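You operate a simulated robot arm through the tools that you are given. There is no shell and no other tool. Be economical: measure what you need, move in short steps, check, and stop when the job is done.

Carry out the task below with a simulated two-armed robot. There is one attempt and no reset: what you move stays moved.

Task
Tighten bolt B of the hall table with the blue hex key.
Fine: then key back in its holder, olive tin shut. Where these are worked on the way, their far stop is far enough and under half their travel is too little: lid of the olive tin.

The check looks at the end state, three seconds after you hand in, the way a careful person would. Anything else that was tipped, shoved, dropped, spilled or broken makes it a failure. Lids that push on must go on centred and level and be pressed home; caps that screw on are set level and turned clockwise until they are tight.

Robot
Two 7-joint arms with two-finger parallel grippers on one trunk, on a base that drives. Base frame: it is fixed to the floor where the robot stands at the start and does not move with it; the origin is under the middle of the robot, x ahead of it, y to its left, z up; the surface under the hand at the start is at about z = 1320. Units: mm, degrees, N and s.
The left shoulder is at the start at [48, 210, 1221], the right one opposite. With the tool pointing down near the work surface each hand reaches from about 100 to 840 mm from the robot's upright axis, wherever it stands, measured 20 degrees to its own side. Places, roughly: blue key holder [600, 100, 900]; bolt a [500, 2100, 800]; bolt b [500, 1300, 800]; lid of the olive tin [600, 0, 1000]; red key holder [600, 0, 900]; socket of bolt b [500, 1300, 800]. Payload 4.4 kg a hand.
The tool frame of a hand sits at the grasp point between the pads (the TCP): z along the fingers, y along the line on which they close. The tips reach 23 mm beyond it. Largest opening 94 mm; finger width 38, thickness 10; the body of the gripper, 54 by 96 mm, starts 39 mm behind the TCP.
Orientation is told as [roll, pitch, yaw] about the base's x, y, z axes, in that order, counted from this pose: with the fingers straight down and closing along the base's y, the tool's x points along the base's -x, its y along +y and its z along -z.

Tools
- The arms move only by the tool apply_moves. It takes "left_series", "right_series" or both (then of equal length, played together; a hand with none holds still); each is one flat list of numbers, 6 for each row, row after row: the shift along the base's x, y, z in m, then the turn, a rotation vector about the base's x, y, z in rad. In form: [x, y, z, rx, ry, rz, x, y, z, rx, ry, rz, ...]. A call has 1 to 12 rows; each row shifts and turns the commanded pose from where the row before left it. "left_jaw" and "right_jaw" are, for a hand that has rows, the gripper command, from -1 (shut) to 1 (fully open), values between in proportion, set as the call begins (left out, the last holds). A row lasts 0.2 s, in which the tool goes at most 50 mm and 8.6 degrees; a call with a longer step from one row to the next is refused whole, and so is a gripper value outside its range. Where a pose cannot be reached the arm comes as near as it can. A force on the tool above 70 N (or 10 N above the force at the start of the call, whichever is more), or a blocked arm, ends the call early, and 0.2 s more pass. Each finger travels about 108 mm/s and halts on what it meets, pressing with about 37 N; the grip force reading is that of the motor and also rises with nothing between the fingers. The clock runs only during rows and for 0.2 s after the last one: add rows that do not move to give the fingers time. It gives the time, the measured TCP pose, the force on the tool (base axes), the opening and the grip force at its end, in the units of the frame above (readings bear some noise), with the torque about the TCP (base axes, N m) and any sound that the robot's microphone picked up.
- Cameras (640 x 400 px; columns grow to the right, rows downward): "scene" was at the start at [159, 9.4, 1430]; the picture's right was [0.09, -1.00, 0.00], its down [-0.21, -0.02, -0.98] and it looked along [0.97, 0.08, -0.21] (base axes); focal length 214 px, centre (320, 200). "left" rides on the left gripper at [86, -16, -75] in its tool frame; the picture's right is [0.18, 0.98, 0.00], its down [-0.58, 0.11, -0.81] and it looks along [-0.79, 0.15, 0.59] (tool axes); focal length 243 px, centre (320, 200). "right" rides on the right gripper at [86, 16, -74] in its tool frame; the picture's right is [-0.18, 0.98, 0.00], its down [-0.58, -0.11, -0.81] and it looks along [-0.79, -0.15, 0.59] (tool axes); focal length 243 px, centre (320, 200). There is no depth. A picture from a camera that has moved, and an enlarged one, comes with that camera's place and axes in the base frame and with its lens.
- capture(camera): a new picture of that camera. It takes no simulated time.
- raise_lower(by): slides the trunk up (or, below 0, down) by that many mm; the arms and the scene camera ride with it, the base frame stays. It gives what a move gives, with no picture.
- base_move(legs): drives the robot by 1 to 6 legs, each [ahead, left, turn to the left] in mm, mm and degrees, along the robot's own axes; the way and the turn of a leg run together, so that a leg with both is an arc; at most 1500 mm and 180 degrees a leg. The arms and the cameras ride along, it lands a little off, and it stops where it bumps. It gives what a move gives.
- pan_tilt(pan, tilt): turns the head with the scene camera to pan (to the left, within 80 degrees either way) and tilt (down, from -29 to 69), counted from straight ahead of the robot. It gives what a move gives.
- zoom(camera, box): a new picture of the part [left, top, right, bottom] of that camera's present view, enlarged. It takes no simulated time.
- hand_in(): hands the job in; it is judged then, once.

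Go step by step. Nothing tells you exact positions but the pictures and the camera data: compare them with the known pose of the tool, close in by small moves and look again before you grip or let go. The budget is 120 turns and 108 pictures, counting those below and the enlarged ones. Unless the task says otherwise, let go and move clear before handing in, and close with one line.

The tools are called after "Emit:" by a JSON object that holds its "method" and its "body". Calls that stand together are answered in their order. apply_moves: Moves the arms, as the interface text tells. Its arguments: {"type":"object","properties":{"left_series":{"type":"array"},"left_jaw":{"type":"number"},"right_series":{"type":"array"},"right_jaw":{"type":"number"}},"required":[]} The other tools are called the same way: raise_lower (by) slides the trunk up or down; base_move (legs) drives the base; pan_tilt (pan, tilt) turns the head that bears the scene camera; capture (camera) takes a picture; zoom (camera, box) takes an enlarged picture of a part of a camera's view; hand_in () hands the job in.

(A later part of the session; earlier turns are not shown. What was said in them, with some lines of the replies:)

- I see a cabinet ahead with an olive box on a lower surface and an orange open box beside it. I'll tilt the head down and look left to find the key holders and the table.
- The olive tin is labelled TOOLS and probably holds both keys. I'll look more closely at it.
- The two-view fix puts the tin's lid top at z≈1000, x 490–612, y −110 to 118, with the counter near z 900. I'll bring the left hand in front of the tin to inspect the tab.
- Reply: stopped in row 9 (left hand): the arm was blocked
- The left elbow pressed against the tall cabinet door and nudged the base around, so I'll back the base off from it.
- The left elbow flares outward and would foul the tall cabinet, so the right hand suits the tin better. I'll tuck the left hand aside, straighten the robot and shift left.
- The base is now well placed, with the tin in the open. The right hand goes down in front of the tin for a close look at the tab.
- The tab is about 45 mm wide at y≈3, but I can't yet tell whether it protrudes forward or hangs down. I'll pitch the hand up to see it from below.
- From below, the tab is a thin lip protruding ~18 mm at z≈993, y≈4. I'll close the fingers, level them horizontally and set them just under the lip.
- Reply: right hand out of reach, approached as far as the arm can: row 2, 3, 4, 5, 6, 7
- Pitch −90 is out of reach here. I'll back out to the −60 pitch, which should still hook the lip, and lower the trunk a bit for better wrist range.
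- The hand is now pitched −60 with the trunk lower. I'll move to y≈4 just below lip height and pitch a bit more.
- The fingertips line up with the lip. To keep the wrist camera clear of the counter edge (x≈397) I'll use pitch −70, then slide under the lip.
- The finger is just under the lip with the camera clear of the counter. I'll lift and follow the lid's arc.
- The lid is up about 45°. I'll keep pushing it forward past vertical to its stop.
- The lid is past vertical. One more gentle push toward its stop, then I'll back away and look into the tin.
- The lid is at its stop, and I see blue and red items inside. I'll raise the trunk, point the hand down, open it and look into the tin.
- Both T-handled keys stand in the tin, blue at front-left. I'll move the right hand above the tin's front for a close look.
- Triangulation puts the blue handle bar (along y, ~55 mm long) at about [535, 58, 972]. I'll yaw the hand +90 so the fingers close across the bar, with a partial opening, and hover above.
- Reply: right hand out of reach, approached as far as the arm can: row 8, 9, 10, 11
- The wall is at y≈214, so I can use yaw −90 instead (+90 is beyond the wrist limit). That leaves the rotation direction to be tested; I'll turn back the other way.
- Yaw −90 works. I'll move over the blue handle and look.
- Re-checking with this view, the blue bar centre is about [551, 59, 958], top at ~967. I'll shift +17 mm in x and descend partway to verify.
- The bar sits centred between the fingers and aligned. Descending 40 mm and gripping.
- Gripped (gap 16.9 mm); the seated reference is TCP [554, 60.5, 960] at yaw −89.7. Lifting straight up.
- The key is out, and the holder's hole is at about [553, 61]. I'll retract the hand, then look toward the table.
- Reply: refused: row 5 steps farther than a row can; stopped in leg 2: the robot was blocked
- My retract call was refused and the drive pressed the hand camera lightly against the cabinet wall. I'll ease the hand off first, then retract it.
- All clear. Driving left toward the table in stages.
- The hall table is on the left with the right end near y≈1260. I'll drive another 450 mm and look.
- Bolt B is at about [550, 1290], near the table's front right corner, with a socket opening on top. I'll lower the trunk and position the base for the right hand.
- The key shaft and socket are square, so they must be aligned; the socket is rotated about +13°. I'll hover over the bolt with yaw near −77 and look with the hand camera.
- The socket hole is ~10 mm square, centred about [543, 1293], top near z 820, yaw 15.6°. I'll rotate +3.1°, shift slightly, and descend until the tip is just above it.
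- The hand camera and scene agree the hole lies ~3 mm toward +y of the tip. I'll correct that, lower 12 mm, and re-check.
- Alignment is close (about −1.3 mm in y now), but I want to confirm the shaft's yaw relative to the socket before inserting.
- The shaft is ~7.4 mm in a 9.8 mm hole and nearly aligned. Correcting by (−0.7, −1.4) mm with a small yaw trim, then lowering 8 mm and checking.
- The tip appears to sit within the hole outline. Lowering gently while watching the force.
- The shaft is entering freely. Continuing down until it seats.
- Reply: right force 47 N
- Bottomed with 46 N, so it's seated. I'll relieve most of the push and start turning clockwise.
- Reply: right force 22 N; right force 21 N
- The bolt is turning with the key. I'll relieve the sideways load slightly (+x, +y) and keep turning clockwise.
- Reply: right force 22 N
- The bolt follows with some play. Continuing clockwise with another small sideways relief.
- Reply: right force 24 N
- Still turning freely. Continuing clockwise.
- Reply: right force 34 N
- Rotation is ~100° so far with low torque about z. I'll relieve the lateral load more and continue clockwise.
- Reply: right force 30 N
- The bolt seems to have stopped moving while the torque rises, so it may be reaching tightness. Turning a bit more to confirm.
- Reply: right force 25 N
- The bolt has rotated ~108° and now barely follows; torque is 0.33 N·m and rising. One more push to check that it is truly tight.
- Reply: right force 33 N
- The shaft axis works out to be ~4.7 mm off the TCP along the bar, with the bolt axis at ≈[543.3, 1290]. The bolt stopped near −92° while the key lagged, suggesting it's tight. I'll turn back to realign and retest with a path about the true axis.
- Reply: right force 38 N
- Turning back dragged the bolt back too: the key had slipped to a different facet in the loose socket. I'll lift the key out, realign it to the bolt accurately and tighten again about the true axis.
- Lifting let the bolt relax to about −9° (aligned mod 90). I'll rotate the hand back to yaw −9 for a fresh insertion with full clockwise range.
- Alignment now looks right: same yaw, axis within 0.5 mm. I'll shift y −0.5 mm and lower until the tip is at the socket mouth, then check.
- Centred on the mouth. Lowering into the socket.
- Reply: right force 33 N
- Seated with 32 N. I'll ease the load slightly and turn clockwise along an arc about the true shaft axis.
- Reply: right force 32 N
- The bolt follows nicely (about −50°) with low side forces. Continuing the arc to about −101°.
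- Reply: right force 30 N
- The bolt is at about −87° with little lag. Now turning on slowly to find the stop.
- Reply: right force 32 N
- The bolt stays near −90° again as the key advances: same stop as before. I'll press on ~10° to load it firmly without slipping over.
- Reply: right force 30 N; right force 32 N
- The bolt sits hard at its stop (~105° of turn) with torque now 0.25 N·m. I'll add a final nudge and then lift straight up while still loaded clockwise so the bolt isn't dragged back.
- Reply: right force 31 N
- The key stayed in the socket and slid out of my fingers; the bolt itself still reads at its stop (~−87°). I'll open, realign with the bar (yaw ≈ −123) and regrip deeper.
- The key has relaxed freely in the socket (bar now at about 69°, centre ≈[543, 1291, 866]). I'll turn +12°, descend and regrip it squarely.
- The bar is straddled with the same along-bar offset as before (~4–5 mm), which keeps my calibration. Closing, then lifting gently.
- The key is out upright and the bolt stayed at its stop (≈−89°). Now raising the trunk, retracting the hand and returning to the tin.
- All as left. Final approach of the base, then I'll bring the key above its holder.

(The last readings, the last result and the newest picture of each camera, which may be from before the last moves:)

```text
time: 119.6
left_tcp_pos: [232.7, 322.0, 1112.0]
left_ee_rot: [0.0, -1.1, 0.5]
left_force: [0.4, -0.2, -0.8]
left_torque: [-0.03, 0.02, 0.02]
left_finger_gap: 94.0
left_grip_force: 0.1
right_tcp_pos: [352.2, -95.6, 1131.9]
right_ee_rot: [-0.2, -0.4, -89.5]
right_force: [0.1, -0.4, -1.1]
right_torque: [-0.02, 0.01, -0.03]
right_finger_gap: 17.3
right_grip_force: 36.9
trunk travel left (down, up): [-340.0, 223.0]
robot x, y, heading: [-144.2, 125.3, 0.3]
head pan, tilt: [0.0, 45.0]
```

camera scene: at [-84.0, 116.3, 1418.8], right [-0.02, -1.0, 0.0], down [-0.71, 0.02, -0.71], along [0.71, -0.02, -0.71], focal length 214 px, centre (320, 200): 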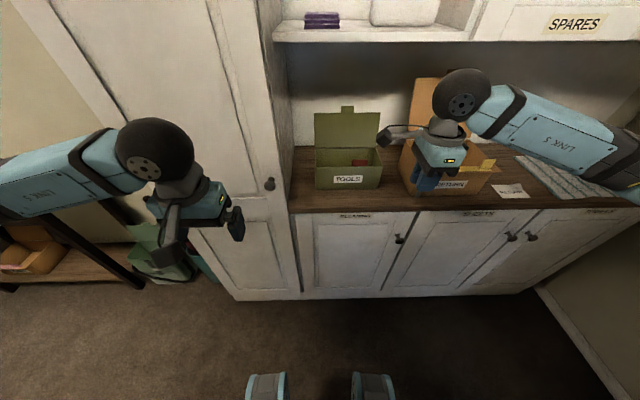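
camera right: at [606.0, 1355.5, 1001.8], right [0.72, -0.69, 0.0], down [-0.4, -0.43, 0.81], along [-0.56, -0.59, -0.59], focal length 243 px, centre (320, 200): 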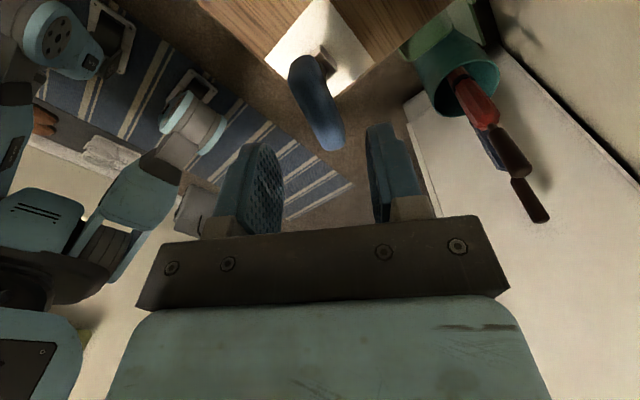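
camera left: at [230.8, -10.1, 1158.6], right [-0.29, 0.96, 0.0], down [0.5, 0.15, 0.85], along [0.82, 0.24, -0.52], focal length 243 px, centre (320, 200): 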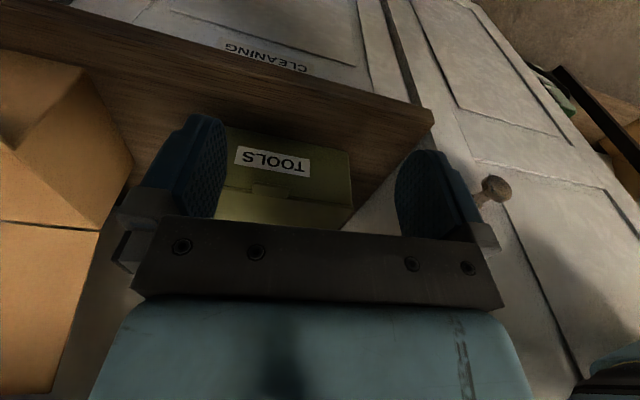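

Emit:
{"method": "apply_moves", "body": {"right_series": [0.0336, 0.0259, 0, 0, 0, 0, 0.0336, 0.0259, 0, 0, 0, 0, 0.0336, 0.0259, 0, 0, 0, 0, 0.0336, 0.0259, 0, 0, 0, 0, 0.0336, 0.0259, 0, 0, 0, 0, 0.0336, 0.0259, 0, 0, 0, 0, 0, 0, -0.03, 0, 0, 0, 0, 0, -0.03, 0, 0, 0, 0, 0, -0.03, 0, 0, 0]}}

Emit:
{"method": "zoom", "body": {"camera": "right", "box": [240, 20, 400, 120]}}

Emit:
{"method": "zoom", "body": {"camera": "scene", "box": [310, 110, 400, 170]}}

```text
time: 121.6
left_tcp_pos: [235.4, 322.3, 1112.0]
left_ee_rot: [-0.1, -1.2, 0.5]
left_force: [1.7, 0.7, -0.4]
left_torque: [-0.02, 0.03, 0.02]
left_finger_gap: 94.1
left_grip_force: 0.1
right_tcp_pos: [556.5, 60.6, 1042.8]
right_ee_rot: [-0.1, -0.4, -89.6]
right_force: [0.5, 0.6, -0.8]
right_torque: [-0.01, 0.01, 0.0]
right_finger_gap: 17.4
right_grip_force: 37.2
trunk travel left (down, up): [-340.0, 223.0]
robot x, y, heading: [-148.5, 122.9, 0.2]
head pan, tilt: [0.0, 45.0]
```

```text
4.00 times, centred on (320, 70) of right
camera zoom: at [572.7, 149.7, 1118.0], right [0.98, -0.18, 0.0], down [-0.1, -0.58, 0.81], along [-0.15, -0.8, -0.59], focal length 970 px, centre (320, 720)
```

zoom: 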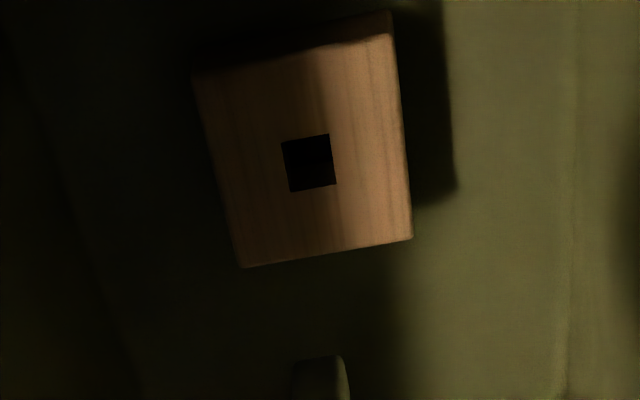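

```text
6.67 times, centred on (355, 140) of scene
camera zoom: at [4.3, 125.4, 1418.8], right [0.0, -1.0, 0.0], down [-0.71, 0.0, -0.71], along [0.71, 0.0, -0.71], focal length 1430 px, centre (87, 600)
```

zoom: 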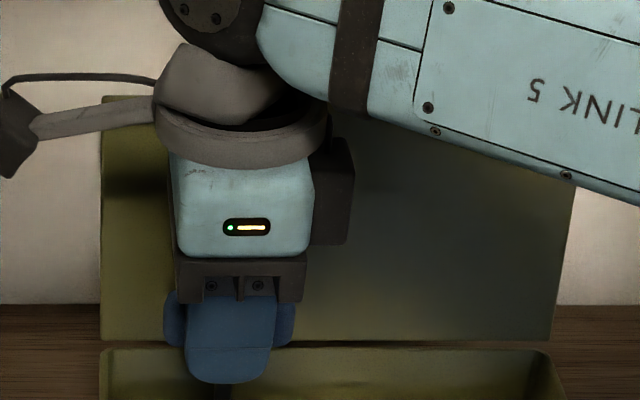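

Over the holder: the hole is ~2.5 mm toward −x of the tip and probably slightly toward −y. I'll shift and lower until the tip is just above the block, then compare closely.

Emit:
{"method": "apply_moves", "body": {"right_series": [-0.0025, -0.0017, 0, 0, 0, 0, 0, 0, -0.03, 0, 0, 0, 0, 0, -0.025, 0, 0, 0, 0, 0, 0, 0, 0, 0]}}

Emit:
{"method": "zoom", "body": {"camera": "right", "box": [280, 70, 360, 120]}}

```text
time: 122.6
left_tcp_pos: [233.3, 321.3, 1111.0]
left_ee_rot: [0.0, -1.2, 0.5]
left_force: [0.7, -0.1, 0.3]
left_torque: [0.01, -0.02, 0.0]
left_finger_gap: 93.9
left_grip_force: 0.2
right_tcp_pos: [550.3, 59.8, 985.8]
right_ee_rot: [-0.1, -0.4, -89.6]
right_force: [-0.6, 0.5, -0.4]
right_torque: [-0.02, 0.03, 0.0]
right_finger_gap: 17.7
right_grip_force: 36.8
trunk travel left (down, up): [-340.0, 223.0]
robot x, y, heading: [-146.9, 122.9, 0.3]
head pan, tilt: [0.0, 45.0]
```

```text
8.00 times, centred on (320, 95) of right
camera zoom: at [566.3, 147.8, 1060.9], right [0.98, -0.18, 0.0], down [-0.1, -0.58, 0.81], along [-0.14, -0.8, -0.59], focal length 1941 px, centre (320, 1040)
```

zoom: 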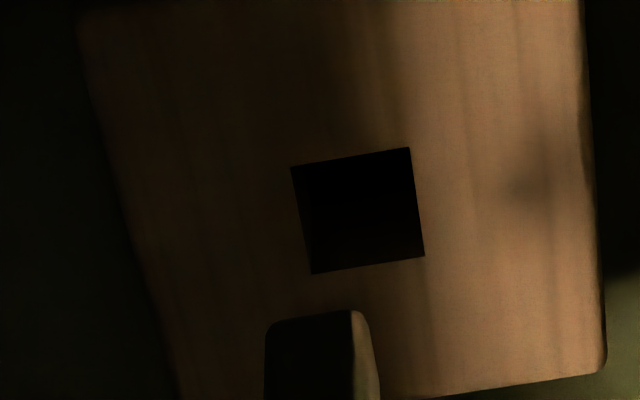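

The hole is ~3.2 mm toward +x now; the y offset depends on the block height, so I'll correct x and lower another 11 mm to reduce parallax.

Emit:
{"method": "apply_moves", "body": {"right_series": [0.0032, 0, 0, 0, 0, 0, 0, 0, -0.006, 0, 0, 0, 0, 0, -0.005, 0, 0, 0, 0, 0, 0, 0, 0, 0]}}

Emit:
{"method": "zoom", "body": {"camera": "right", "box": [280, 70, 360, 120]}}

```text
time: 123.6
left_tcp_pos: [232.0, 322.2, 1112.0]
left_ee_rot: [-0.1, -1.2, 0.5]
left_force: [-0.5, -0.3, 0.0]
left_torque: [0.01, -0.01, 0.01]
left_finger_gap: 94.0
left_grip_force: 0.0
right_tcp_pos: [554.5, 57.8, 975.5]
right_ee_rot: [-0.2, -0.3, -89.5]
right_force: [-0.6, -0.7, -0.3]
right_torque: [0.02, -0.01, 0.0]
right_finger_gap: 17.1
right_grip_force: 36.9
trunk travel left (down, up): [-340.0, 223.0]
robot x, y, heading: [-151.1, 124.1, -0.0]
head pan, tilt: [0.0, 45.0]
```

```text
8.00 times, centred on (320, 95) of right
camera zoom: at [569.5, 147.0, 1050.5], right [0.98, -0.18, 0.0], down [-0.1, -0.58, 0.81], along [-0.14, -0.8, -0.59], focal length 1941 px, centre (320, 1040)
```

zoom: 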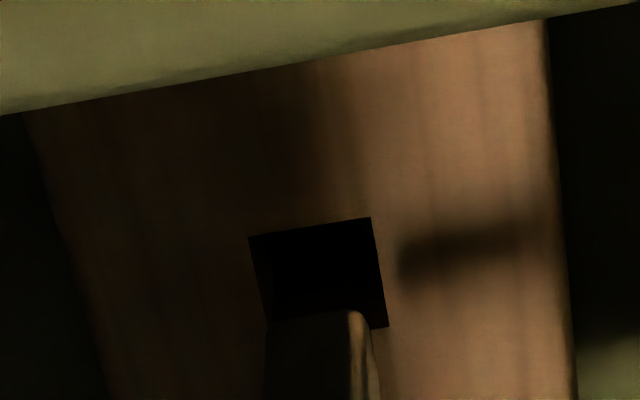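

x is aligned. Best estimate puts the hole ~2 mm further −y. Shifting and lowering 7 mm for a final check.

Emit:
{"method": "apply_moves", "body": {"right_series": [0, -0.002, 0, 0, 0, 0, 0, 0, -0.004, 0, 0, 0, 0, 0, -0.003, 0, 0, 0, 0, 0, 0, 0, 0, 0]}}

Emit:
{"method": "zoom", "body": {"camera": "right", "box": [280, 80, 360, 130]}}

```text
time: 124.6
left_tcp_pos: [233.5, 320.6, 1112.2]
left_ee_rot: [0.0, -1.2, 0.5]
left_force: [-0.3, 0.4, -0.4]
left_torque: [0.0, 0.02, -0.02]
left_finger_gap: 94.2
left_grip_force: 0.1
right_tcp_pos: [553.5, 56.2, 969.2]
right_ee_rot: [-0.2, -0.4, -89.6]
right_force: [0.8, 0.9, -0.3]
right_torque: [0.01, 0.0, 0.0]
right_finger_gap: 17.3
right_grip_force: 36.8
trunk travel left (down, up): [-340.0, 223.0]
robot x, y, heading: [-145.3, 125.0, 0.0]
head pan, tilt: [0.0, 45.0]
```

```text
8.00 times, centred on (320, 105) of right
camera zoom: at [569.4, 144.9, 1043.4], right [0.98, -0.18, 0.0], down [-0.1, -0.58, 0.81], along [-0.14, -0.8, -0.59], focal length 1941 px, centre (320, 960)
```

zoom: 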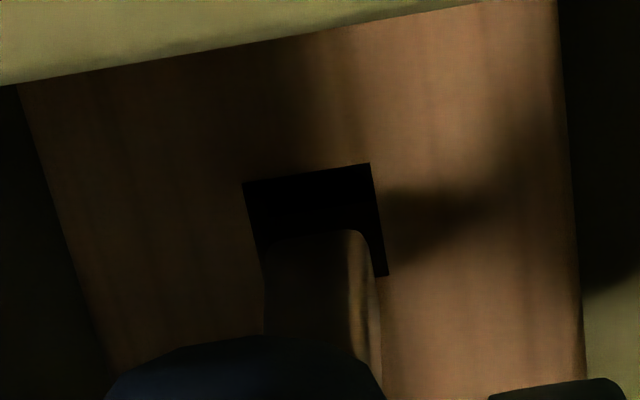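

The tip looks within the hole's outline. Lowering gently with force watch.

Emit:
{"method": "apply_moves", "body": {"right_series": [0, 0, -0.003, 0, 0, 0, 0, 0, -0.003, 0, 0, 0, 0, 0, -0.003, 0, 0, 0, 0, 0, 0, 0, 0, 0]}}

```text
time: 125.6
left_tcp_pos: [232.6, 321.1, 1111.9]
left_ee_rot: [0.1, -1.2, 0.5]
left_force: [-0.2, 0.4, 0.0]
left_torque: [0.02, 0.01, 0.02]
left_finger_gap: 94.2
left_grip_force: 0.2
right_tcp_pos: [553.9, 55.7, 960.3]
right_ee_rot: [-0.2, -0.4, -89.6]
right_force: [-0.2, 0.5, 0.3]
right_torque: [0.04, -0.05, 0.01]
right_finger_gap: 17.4
right_grip_force: 37.0
trunk travel left (down, up): [-340.0, 223.0]
robot x, y, heading: [-146.5, 124.1, 0.1]
head pan, tilt: [0.0, 45.0]
```

Emit:
{"method": "apply_moves", "body": {"right_series": [0, 0, -0.003, 0, 0, 0, 0, 0, -0.002, 0, 0, 0, 0, 0, 0, 0, 0, 0]}}

Emit:
{"method": "zoom", "body": {"camera": "right", "box": [280, 80, 360, 130]}}

```text
time: 126.4
left_tcp_pos: [233.3, 321.4, 1112.0]
left_ee_rot: [0.0, -1.2, 0.5]
left_force: [0.0, 0.0, 0.5]
left_torque: [0.01, 0.0, 0.0]
left_finger_gap: 93.9
left_grip_force: 0.0
right_tcp_pos: [554.4, 56.3, 956.5]
right_ee_rot: [-0.1, -0.4, -89.6]
right_force: [-0.2, -0.2, -1.3]
right_torque: [-0.01, -0.01, -0.01]
right_finger_gap: 17.0
right_grip_force: 37.2
trunk travel left (down, up): [-340.0, 223.0]
robot x, y, heading: [-150.4, 128.4, 0.2]
head pan, tilt: [0.0, 45.0]
```

```text
8.00 times, centred on (320, 105) of right
camera zoom: at [569.0, 144.8, 1030.1], right [0.98, -0.18, 0.0], down [-0.1, -0.58, 0.81], along [-0.14, -0.8, -0.59], focal length 1941 px, centre (320, 960)
```

zoom: 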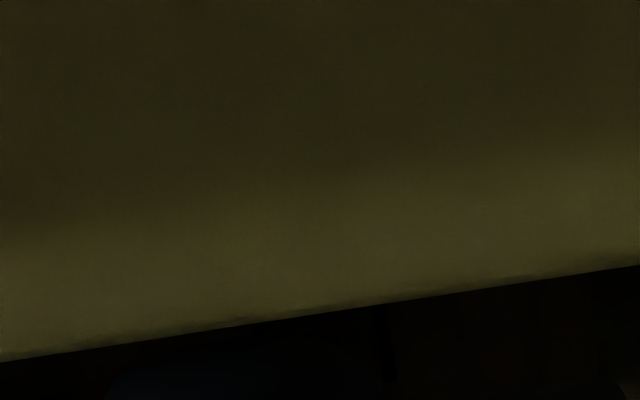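

No contact at z 956, so the shaft is in the hole. Continuing down until it seats.

Emit:
{"method": "apply_moves", "body": {"right_series": [0, 0, -0.002, 0, 0, 0, 0, 0, -0.002, 0, 0, 0, 0, 0, -0.002, 0, 0, 0, 0, 0, 0, 0, 0, 0]}}

```text
time: 127.4
left_tcp_pos: [231.1, 321.6, 1113.4]
left_ee_rot: [0.0, -1.5, 0.6]
left_force: [0.4, -0.3, -0.5]
left_torque: [0.0, 0.01, -0.01]
left_finger_gap: 94.1
left_grip_force: 0.0
right_tcp_pos: [553.2, 56.4, 952.7]
right_ee_rot: [0.1, -0.3, -89.7]
right_force: [3.2, -0.2, 23.2]
right_torque: [-0.02, -0.19, -0.01]
right_finger_gap: 17.3
right_grip_force: 37.1
trunk travel left (down, up): [-340.0, 223.0]
robot x, y, heading: [-146.1, 121.6, 0.4]
head pan, tilt: [0.0, 45.0]
```

It stops at TCP z≈953, exactly where the seated key should be given the regrip offset. Easing the load, opening, and lifting clear.

Emit:
{"method": "apply_moves", "body": {"right_series": [0, 0, 0.002, 0, 0, 0, 0, 0, 0, 0, 0, 0]}}

Emit:
{"method": "apply_moves", "body": {"right_series": [0, 0, 0, 0, 0, 0, 0, 0, 0, 0, 0, 0, 0, 0, 0, 0, 0, 0], "right_jaw": 0}}

Emit:
{"method": "apply_moves", "body": {"right_series": [0, 0, 0.01, 0, 0, 0, 0, 0, 0.02, 0, 0, 0, 0, 0, 0.04, 0, 0, 0, 0, 0, 0.04, 0, 0, 0, 0, 0, 0.04, 0, 0, 0]}}

Emit:
{"method": "zoom", "body": {"camera": "scene", "box": [300, 110, 420, 190]}}

```text
time: 128.0
left_tcp_pos: [231.5, 323.0, 1112.9]
left_ee_rot: [0.0, -1.3, 0.5]
left_force: [0.4, -0.7, 0.5]
left_torque: [0.0, -0.01, -0.02]
left_finger_gap: 93.8
left_grip_force: 0.0
right_tcp_pos: [552.3, 56.4, 953.3]
right_ee_rot: [0.0, -0.4, -89.6]
right_force: [4.0, 1.0, 20.8]
right_torque: [0.07, -0.26, 0.02]
right_finger_gap: 17.4
right_grip_force: 36.3
trunk travel left (down, up): [-340.0, 223.0]
robot x, y, heading: [-147.1, 123.4, -0.0]
head pan, tilt: [0.0, 45.0]
```

```text
time: 128.8
left_tcp_pos: [232.6, 321.4, 1112.2]
left_ee_rot: [0.0, -1.2, 0.5]
left_force: [0.3, -0.2, -0.3]
left_torque: [0.01, 0.01, -0.01]
left_finger_gap: 93.8
left_grip_force: 0.0
right_tcp_pos: [554.6, 56.2, 951.3]
right_ee_rot: [-0.2, -0.4, -89.6]
right_force: [0.0, -0.3, 0.4]
right_torque: [0.0, 0.03, 0.01]
right_finger_gap: 46.9
right_grip_force: 0.1
trunk travel left (down, up): [-340.0, 223.0]
robot x, y, heading: [-148.4, 122.1, -0.1]
head pan, tilt: [0.0, 45.0]
```

```text
time: 130.0
left_tcp_pos: [232.2, 320.3, 1112.8]
left_ee_rot: [0.0, -1.3, 0.6]
left_force: [-0.6, -0.4, -0.1]
left_torque: [0.0, 0.0, 0.03]
left_finger_gap: 94.0
left_grip_force: 0.0
right_tcp_pos: [552.3, 56.1, 1104.3]
right_ee_rot: [-0.2, -0.4, -89.7]
right_force: [-0.6, 0.2, 0.2]
right_torque: [0.01, -0.01, -0.03]
right_finger_gap: 47.1
right_grip_force: 0.0
trunk travel left (down, up): [-340.0, 223.0]
robot x, y, heading: [-146.1, 124.5, 0.1]
head pan, tilt: [0.0, 45.0]
```

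```text
5.00 times, centred on (360, 150) of scene
camera zoom: at [0.8, 124.4, 1418.9], right [0.0, -1.0, 0.0], down [-0.71, 0.0, -0.71], along [0.71, 0.0, -0.71], focal length 1072 px, centre (120, 450)
```

zoom: 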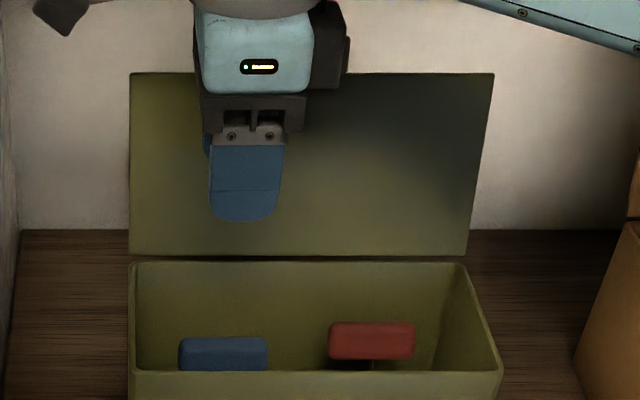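

The blue key is back at its original height in the holder. Next, the lid: I'll reach over and behind the lid's lip with closed fingers pitched forward. First, reorient the hand in free space.

Emit:
{"method": "apply_moves", "body": {"right_series": [-0.02, -0.005, 0.02, 0, 0, 0.1428, -0.02, -0.005, 0.02, 0, 0, 0.1428, -0.02, -0.005, 0.02, 0, 0, 0.1428, -0.01, -0.005, 0.01, 0, 0, 0.1428, -0.01, -0.005, 0.01, 0, 0, 0.1428, -0.01, -0.005, 0, 0, 0, 0.1428, 0, -0.005, 0, 0, 0, 0.1428, 0, -0.005, 0, 0, 0, 0.1428, 0, -0.005, 0, 0, 0, 0.1428, 0, -0.004, 0, 0, 0, 0.1428, 0, -0.003, 0, 0, 0, 0.1428], "right_jaw": -1}}

Emit:
{"method": "apply_moves", "body": {"right_series": [0, 0, 0.005, 0, -0.1454, 0, 0, 0, 0.005, 0, -0.1454, 0, 0, 0, 0.005, 0, -0.1454, 0, 0, 0, 0, 0, -0.1454, 0, 0, 0, 0, 0, -0.1454, 0, 0, 0, 0, 0, -0.1454, 0]}}

Emit:
{"method": "capture", "body": {"camera": "scene"}}

```text
time: 132.4
left_tcp_pos: [233.3, 321.5, 1113.2]
left_ee_rot: [0.1, -1.2, 0.5]
left_force: [-0.8, 0.5, 0.1]
left_torque: [0.01, 0.0, -0.01]
left_finger_gap: 94.1
left_grip_force: 0.0
right_tcp_pos: [463.6, 4.5, 1182.0]
right_ee_rot: [-0.2, -0.4, 0.5]
right_force: [0.2, 0.2, 0.8]
right_torque: [-0.02, 0.01, -0.02]
right_finger_gap: 0.0
right_grip_force: 36.9
trunk travel left (down, up): [-340.0, 223.0]
robot x, y, heading: [-150.9, 122.9, 0.2]
head pan, tilt: [0.0, 45.0]
```

```text
time: 133.8
left_tcp_pos: [231.8, 320.6, 1112.7]
left_ee_rot: [0.0, -1.2, 0.5]
left_force: [-0.1, 0.0, -0.1]
left_torque: [0.0, 0.0, 0.0]
left_finger_gap: 94.2
left_grip_force: 0.1
right_tcp_pos: [463.8, 3.8, 1196.7]
right_ee_rot: [-0.7, -50.5, 0.6]
right_force: [-0.1, 0.1, -0.3]
right_torque: [0.01, -0.02, -0.03]
right_finger_gap: 0.0
right_grip_force: 36.8
trunk travel left (down, up): [-340.0, 223.0]
robot x, y, heading: [-148.9, 123.6, 0.2]
head pan, tilt: [0.0, 45.0]
```

```text
6 pictures are left
camera scene: at [1.6, 124.1, 1418.9], right [0.0, -1.0, 0.0], down [-0.71, 0.0, -0.71], along [0.71, 0.0, -0.71], focal length 214 px, centre (320, 200)
```

scene: 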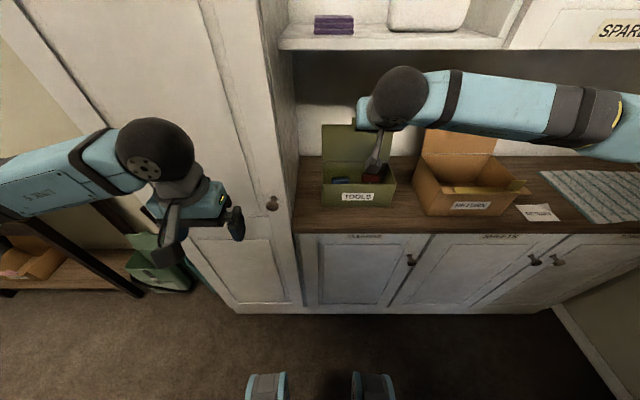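

Clear so far. Moving forward over the lid's top with the fingertips above it, then down behind the lip.

Emit:
{"method": "apply_moves", "body": {"right_series": [0.04, 0, 0, 0, 0, 0, 0.04, 0, -0.005, 0, 0, 0, 0.04, 0, -0.005, 0, 0, 0, 0.04, 0, -0.005, 0, 0, 0, 0.04, 0, -0.005, 0, 0, 0, 0.041, 0, 0, 0, 0, 0]}}

Emit:
{"method": "zoom", "body": {"camera": "scene", "box": [290, 30, 450, 180]}}

```text
time: 135.2
left_tcp_pos: [233.4, 321.8, 1112.6]
left_ee_rot: [-0.1, -1.1, 0.5]
left_force: [0.7, -0.4, -0.8]
left_torque: [-0.03, 0.04, -0.01]
left_finger_gap: 93.8
left_grip_force: 0.0
right_tcp_pos: [707.2, 5.5, 1178.1]
right_ee_rot: [-0.6, -50.3, 0.6]
right_force: [-0.1, 0.3, 0.0]
right_torque: [0.0, -0.02, 0.03]
right_finger_gap: 0.0
right_grip_force: 37.3
trunk travel left (down, up): [-340.0, 223.0]
robot x, y, heading: [-148.9, 124.3, 0.2]
head pan, tilt: [0.0, 45.0]
```

```text
2.67 times, centred on (370, 105) of scene
camera zoom: at [2.6, 125.0, 1418.7], right [0.0, -1.0, 0.0], down [-0.71, 0.0, -0.71], along [0.71, 0.0, -0.71], focal length 572 px, centre (187, 453)
```

zoom: 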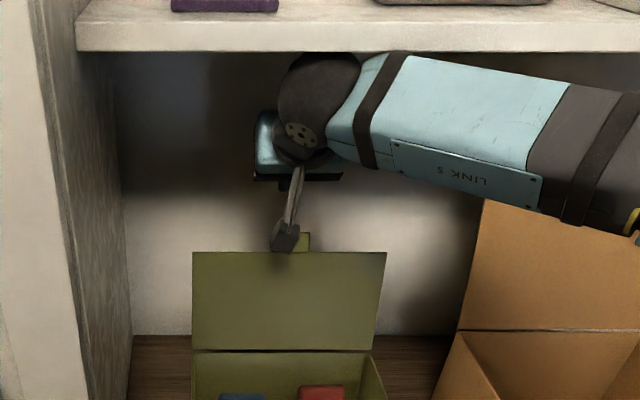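

The fingers are past the lip. Lowering behind it, then pulling gently forward.

Emit:
{"method": "apply_moves", "body": {"right_series": [0, 0, -0.02, 0, 0, 0, 0, 0, -0.02, 0, 0, 0]}}

Emit:
{"method": "apply_moves", "body": {"right_series": [-0.015, 0, 0, 0, 0, 0, -0.015, 0, 0.002, 0, 0, 0, -0.015, 0, 0.003, 0, 0, 0, -0.015, 0, 0.003, 0, 0, 0, -0.015, 0, 0.003, 0, 0, 0]}}

Emit:
{"method": "zoom", "body": {"camera": "scene", "box": [290, 30, 450, 180]}}

```text
time: 135.8
left_tcp_pos: [233.3, 322.6, 1112.5]
left_ee_rot: [0.0, -1.2, 0.3]
left_force: [-1.1, -1.0, -0.7]
left_torque: [0.0, 0.0, 0.01]
left_finger_gap: 94.1
left_grip_force: 0.0
right_tcp_pos: [704.6, 4.9, 1137.2]
right_ee_rot: [-0.6, -50.3, 0.6]
right_force: [0.0, -1.1, 0.6]
right_torque: [0.02, 0.06, -0.01]
right_finger_gap: 0.1
right_grip_force: 37.1
trunk travel left (down, up): [-340.0, 223.0]
robot x, y, heading: [-148.0, 122.2, 0.4]
head pan, tilt: [0.0, 45.0]
```

```text
time: 137.0
left_tcp_pos: [232.9, 321.9, 1113.4]
left_ee_rot: [0.0, -1.2, 0.5]
left_force: [0.6, -0.7, -0.3]
left_torque: [0.0, 0.04, 0.0]
left_finger_gap: 93.9
left_grip_force: 0.1
right_tcp_pos: [628.6, 5.3, 1149.0]
right_ee_rot: [-0.6, -50.3, 0.7]
right_force: [-0.1, 1.6, 0.1]
right_torque: [0.0, -0.02, 0.0]
right_finger_gap: 0.1
right_grip_force: 36.7
trunk travel left (down, up): [-340.0, 223.0]
robot x, y, heading: [-151.1, 125.9, 0.4]
head pan, tilt: [0.0, 45.0]
```

```text
2.67 times, centred on (370, 105) of scene
camera zoom: at [1.2, 124.1, 1418.9], right [0.0, -1.0, 0.0], down [-0.71, 0.0, -0.71], along [0.71, 0.0, -0.71], focal length 572 px, centre (187, 453)
```

zoom: 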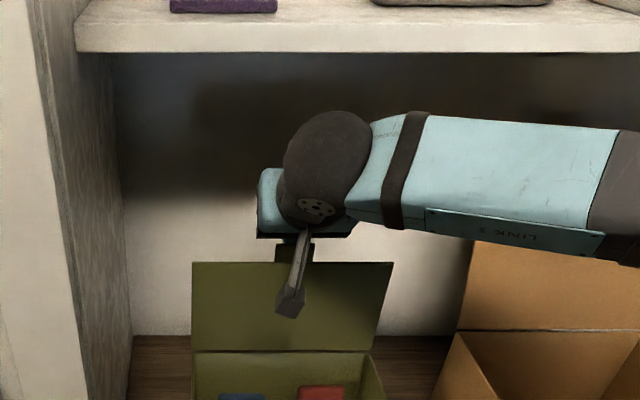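

The lid is about vertical now. I'll continue along the lid's arc, pushing it from behind and down toward closed.

Emit:
{"method": "apply_moves", "body": {"right_series": [-0.02, 0, 0, 0, 0, 0, -0.022, 0, 0, 0, 0, 0, -0.016, 0, -0.005, 0, 0, 0, -0.015, 0, -0.007, 0, 0, 0, -0.012, 0, -0.008, 0, 0, 0, -0.012, 0, -0.009, 0, 0, 0, -0.01, 0, -0.018, 0, 0, 0, -0.009, 0, -0.018, 0, 0, 0, -0.007, 0, -0.018, 0, 0, 0, -0.006, 0, -0.018, 0, 0, 0]}}

Emit:
{"method": "zoom", "body": {"camera": "scene", "box": [290, 90, 450, 220]}}

```text
time: 139.2
left_tcp_pos: [232.7, 321.7, 1112.3]
left_ee_rot: [0.1, -1.2, 0.5]
left_force: [-0.4, -0.3, -0.5]
left_torque: [0.01, -0.05, 0.01]
left_finger_gap: 93.9
left_grip_force: 0.0
right_tcp_pos: [499.9, 4.7, 1046.5]
right_ee_rot: [-0.6, -50.4, 0.6]
right_force: [-0.5, -0.3, -0.9]
right_torque: [-0.01, 0.0, 0.0]
right_finger_gap: 0.1
right_grip_force: 37.9
trunk travel left (down, up): [-340.0, 223.0]
robot x, y, heading: [-150.3, 122.7, 0.1]
head pan, tilt: [0.0, 45.0]
```

```text
3.08 times, centred on (370, 155) of scene
camera zoom: at [1.9, 124.1, 1418.8], right [0.0, -1.0, 0.0], down [-0.71, 0.0, -0.71], along [0.71, 0.0, -0.71], focal length 660 px, centre (166, 338)
```

zoom: 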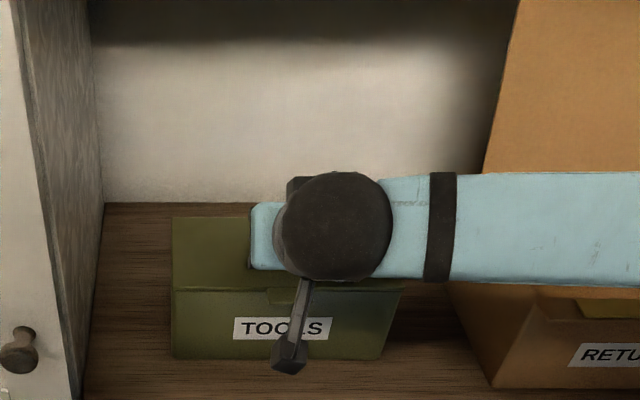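

The lid has come down. I'll press gently near its front to make sure it's fully home.

Emit:
{"method": "apply_moves", "body": {"right_series": [0.01, 0, -0.006, 0, 0, 0, 0, 0, -0.006, 0, 0, 0, 0, 0, -0.004, 0, 0, 0, 0, 0, -0.003, 0, 0, 0, 0, 0, -0.003, 0, 0, 0]}}

```text
time: 140.4
left_tcp_pos: [233.3, 321.6, 1111.8]
left_ee_rot: [0.0, -1.2, 0.5]
left_force: [-0.1, -0.5, -0.4]
left_torque: [0.0, 0.01, 0.04]
left_finger_gap: 94.0
left_grip_force: 0.0
right_tcp_pos: [509.7, 4.5, 1025.5]
right_ee_rot: [-0.6, -50.3, 0.6]
right_force: [-0.7, 0.1, 1.0]
right_torque: [0.0, -0.03, 0.01]
right_finger_gap: 0.1
right_grip_force: 36.9
trunk travel left (down, up): [-340.0, 223.0]
robot x, y, heading: [-147.9, 122.1, -0.0]
head pan, tilt: [0.0, 45.0]
```

Emit:
{"method": "apply_moves", "body": {"right_series": [0, 0, -0.003, 0, 0, 0, 0, 0, -0.002, 0, 0, 0, 0, 0, 0, 0, 0, 0]}}

```text
time: 141.2
left_tcp_pos: [230.2, 320.5, 1114.3]
left_ee_rot: [0.0, -1.3, 0.5]
left_force: [0.3, -0.1, 0.0]
left_torque: [0.02, -0.02, 0.0]
left_finger_gap: 94.1
left_grip_force: 0.0
right_tcp_pos: [510.1, 3.9, 1024.6]
right_ee_rot: [-0.5, -50.8, 0.5]
right_force: [5.8, -3.6, 28.1]
right_torque: [-0.13, -0.34, 0.18]
right_finger_gap: 0.1
right_grip_force: 36.7
trunk travel left (down, up): [-340.0, 223.0]
robot x, y, heading: [-149.3, 120.4, 0.1]
head pan, tilt: [0.0, 45.0]
```

Pressed with 28 N at the closed height, so the lid is home. Lifting away and backing off for a final look.

Emit:
{"method": "apply_moves", "body": {"right_series": [0, 0, 0.015, 0, 0, 0, 0, 0, 0.04, 0, 0, 0, -0.03, 0, 0.035, 0, 0, 0, -0.04, 0, 0.02, 0, 0, 0, -0.04, -0.01, 0.02, 0, 0, 0, -0.04, -0.02, 0, 0, 0, 0, -0.02, -0.04, 0, 0, 0, 0, 0, -0.045, 0, 0, 0, 0, 0, -0.045, 0, 0, 0, 0]}}

Emit:
{"method": "capture", "body": {"camera": "scene"}}

```text
time: 143.2
left_tcp_pos: [232.3, 319.8, 1112.4]
left_ee_rot: [0.1, -1.2, 0.5]
left_force: [-0.3, -0.8, 0.4]
left_torque: [0.02, 0.01, 0.04]
left_finger_gap: 94.2
left_grip_force: 0.1
right_tcp_pos: [338.9, -155.4, 1150.4]
right_ee_rot: [-0.5, -50.4, 0.7]
right_force: [-0.4, -0.3, -0.1]
right_torque: [0.03, -0.02, 0.01]
right_finger_gap: 0.0
right_grip_force: 36.7
trunk travel left (down, up): [-340.0, 223.0]
robot x, y, heading: [-147.1, 122.5, 0.1]
head pan, tilt: [0.0, 45.0]
```

```text
2 pictures are left
camera scene: at [0.2, 122.5, 1419.1], right [0.0, -1.0, 0.0], down [-0.71, 0.0, -0.71], along [0.71, 0.0, -0.71], focal length 214 px, centre (320, 200)
```

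scene: 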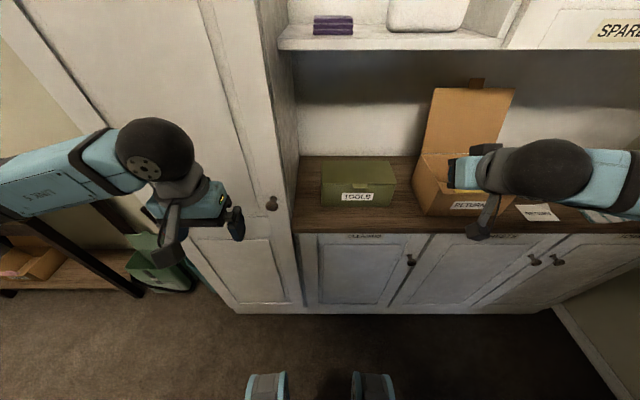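

The tin is shut and in place, and nothing nearby was disturbed. The key is in its holder, and the bolt was last seen at its stop, so I'm handing in.

Emit:
{"method": "hand_in", "body": {}}

```text
The job is handed in.
```

Bolt B is turned clockwise about 105° to where it stopped moving. I judged that from pictures and a peak torque of about 0.3 N·m; the sim gave no tightness signal. The blue key is back in its holder, and the olive tin is shut and pressed down.
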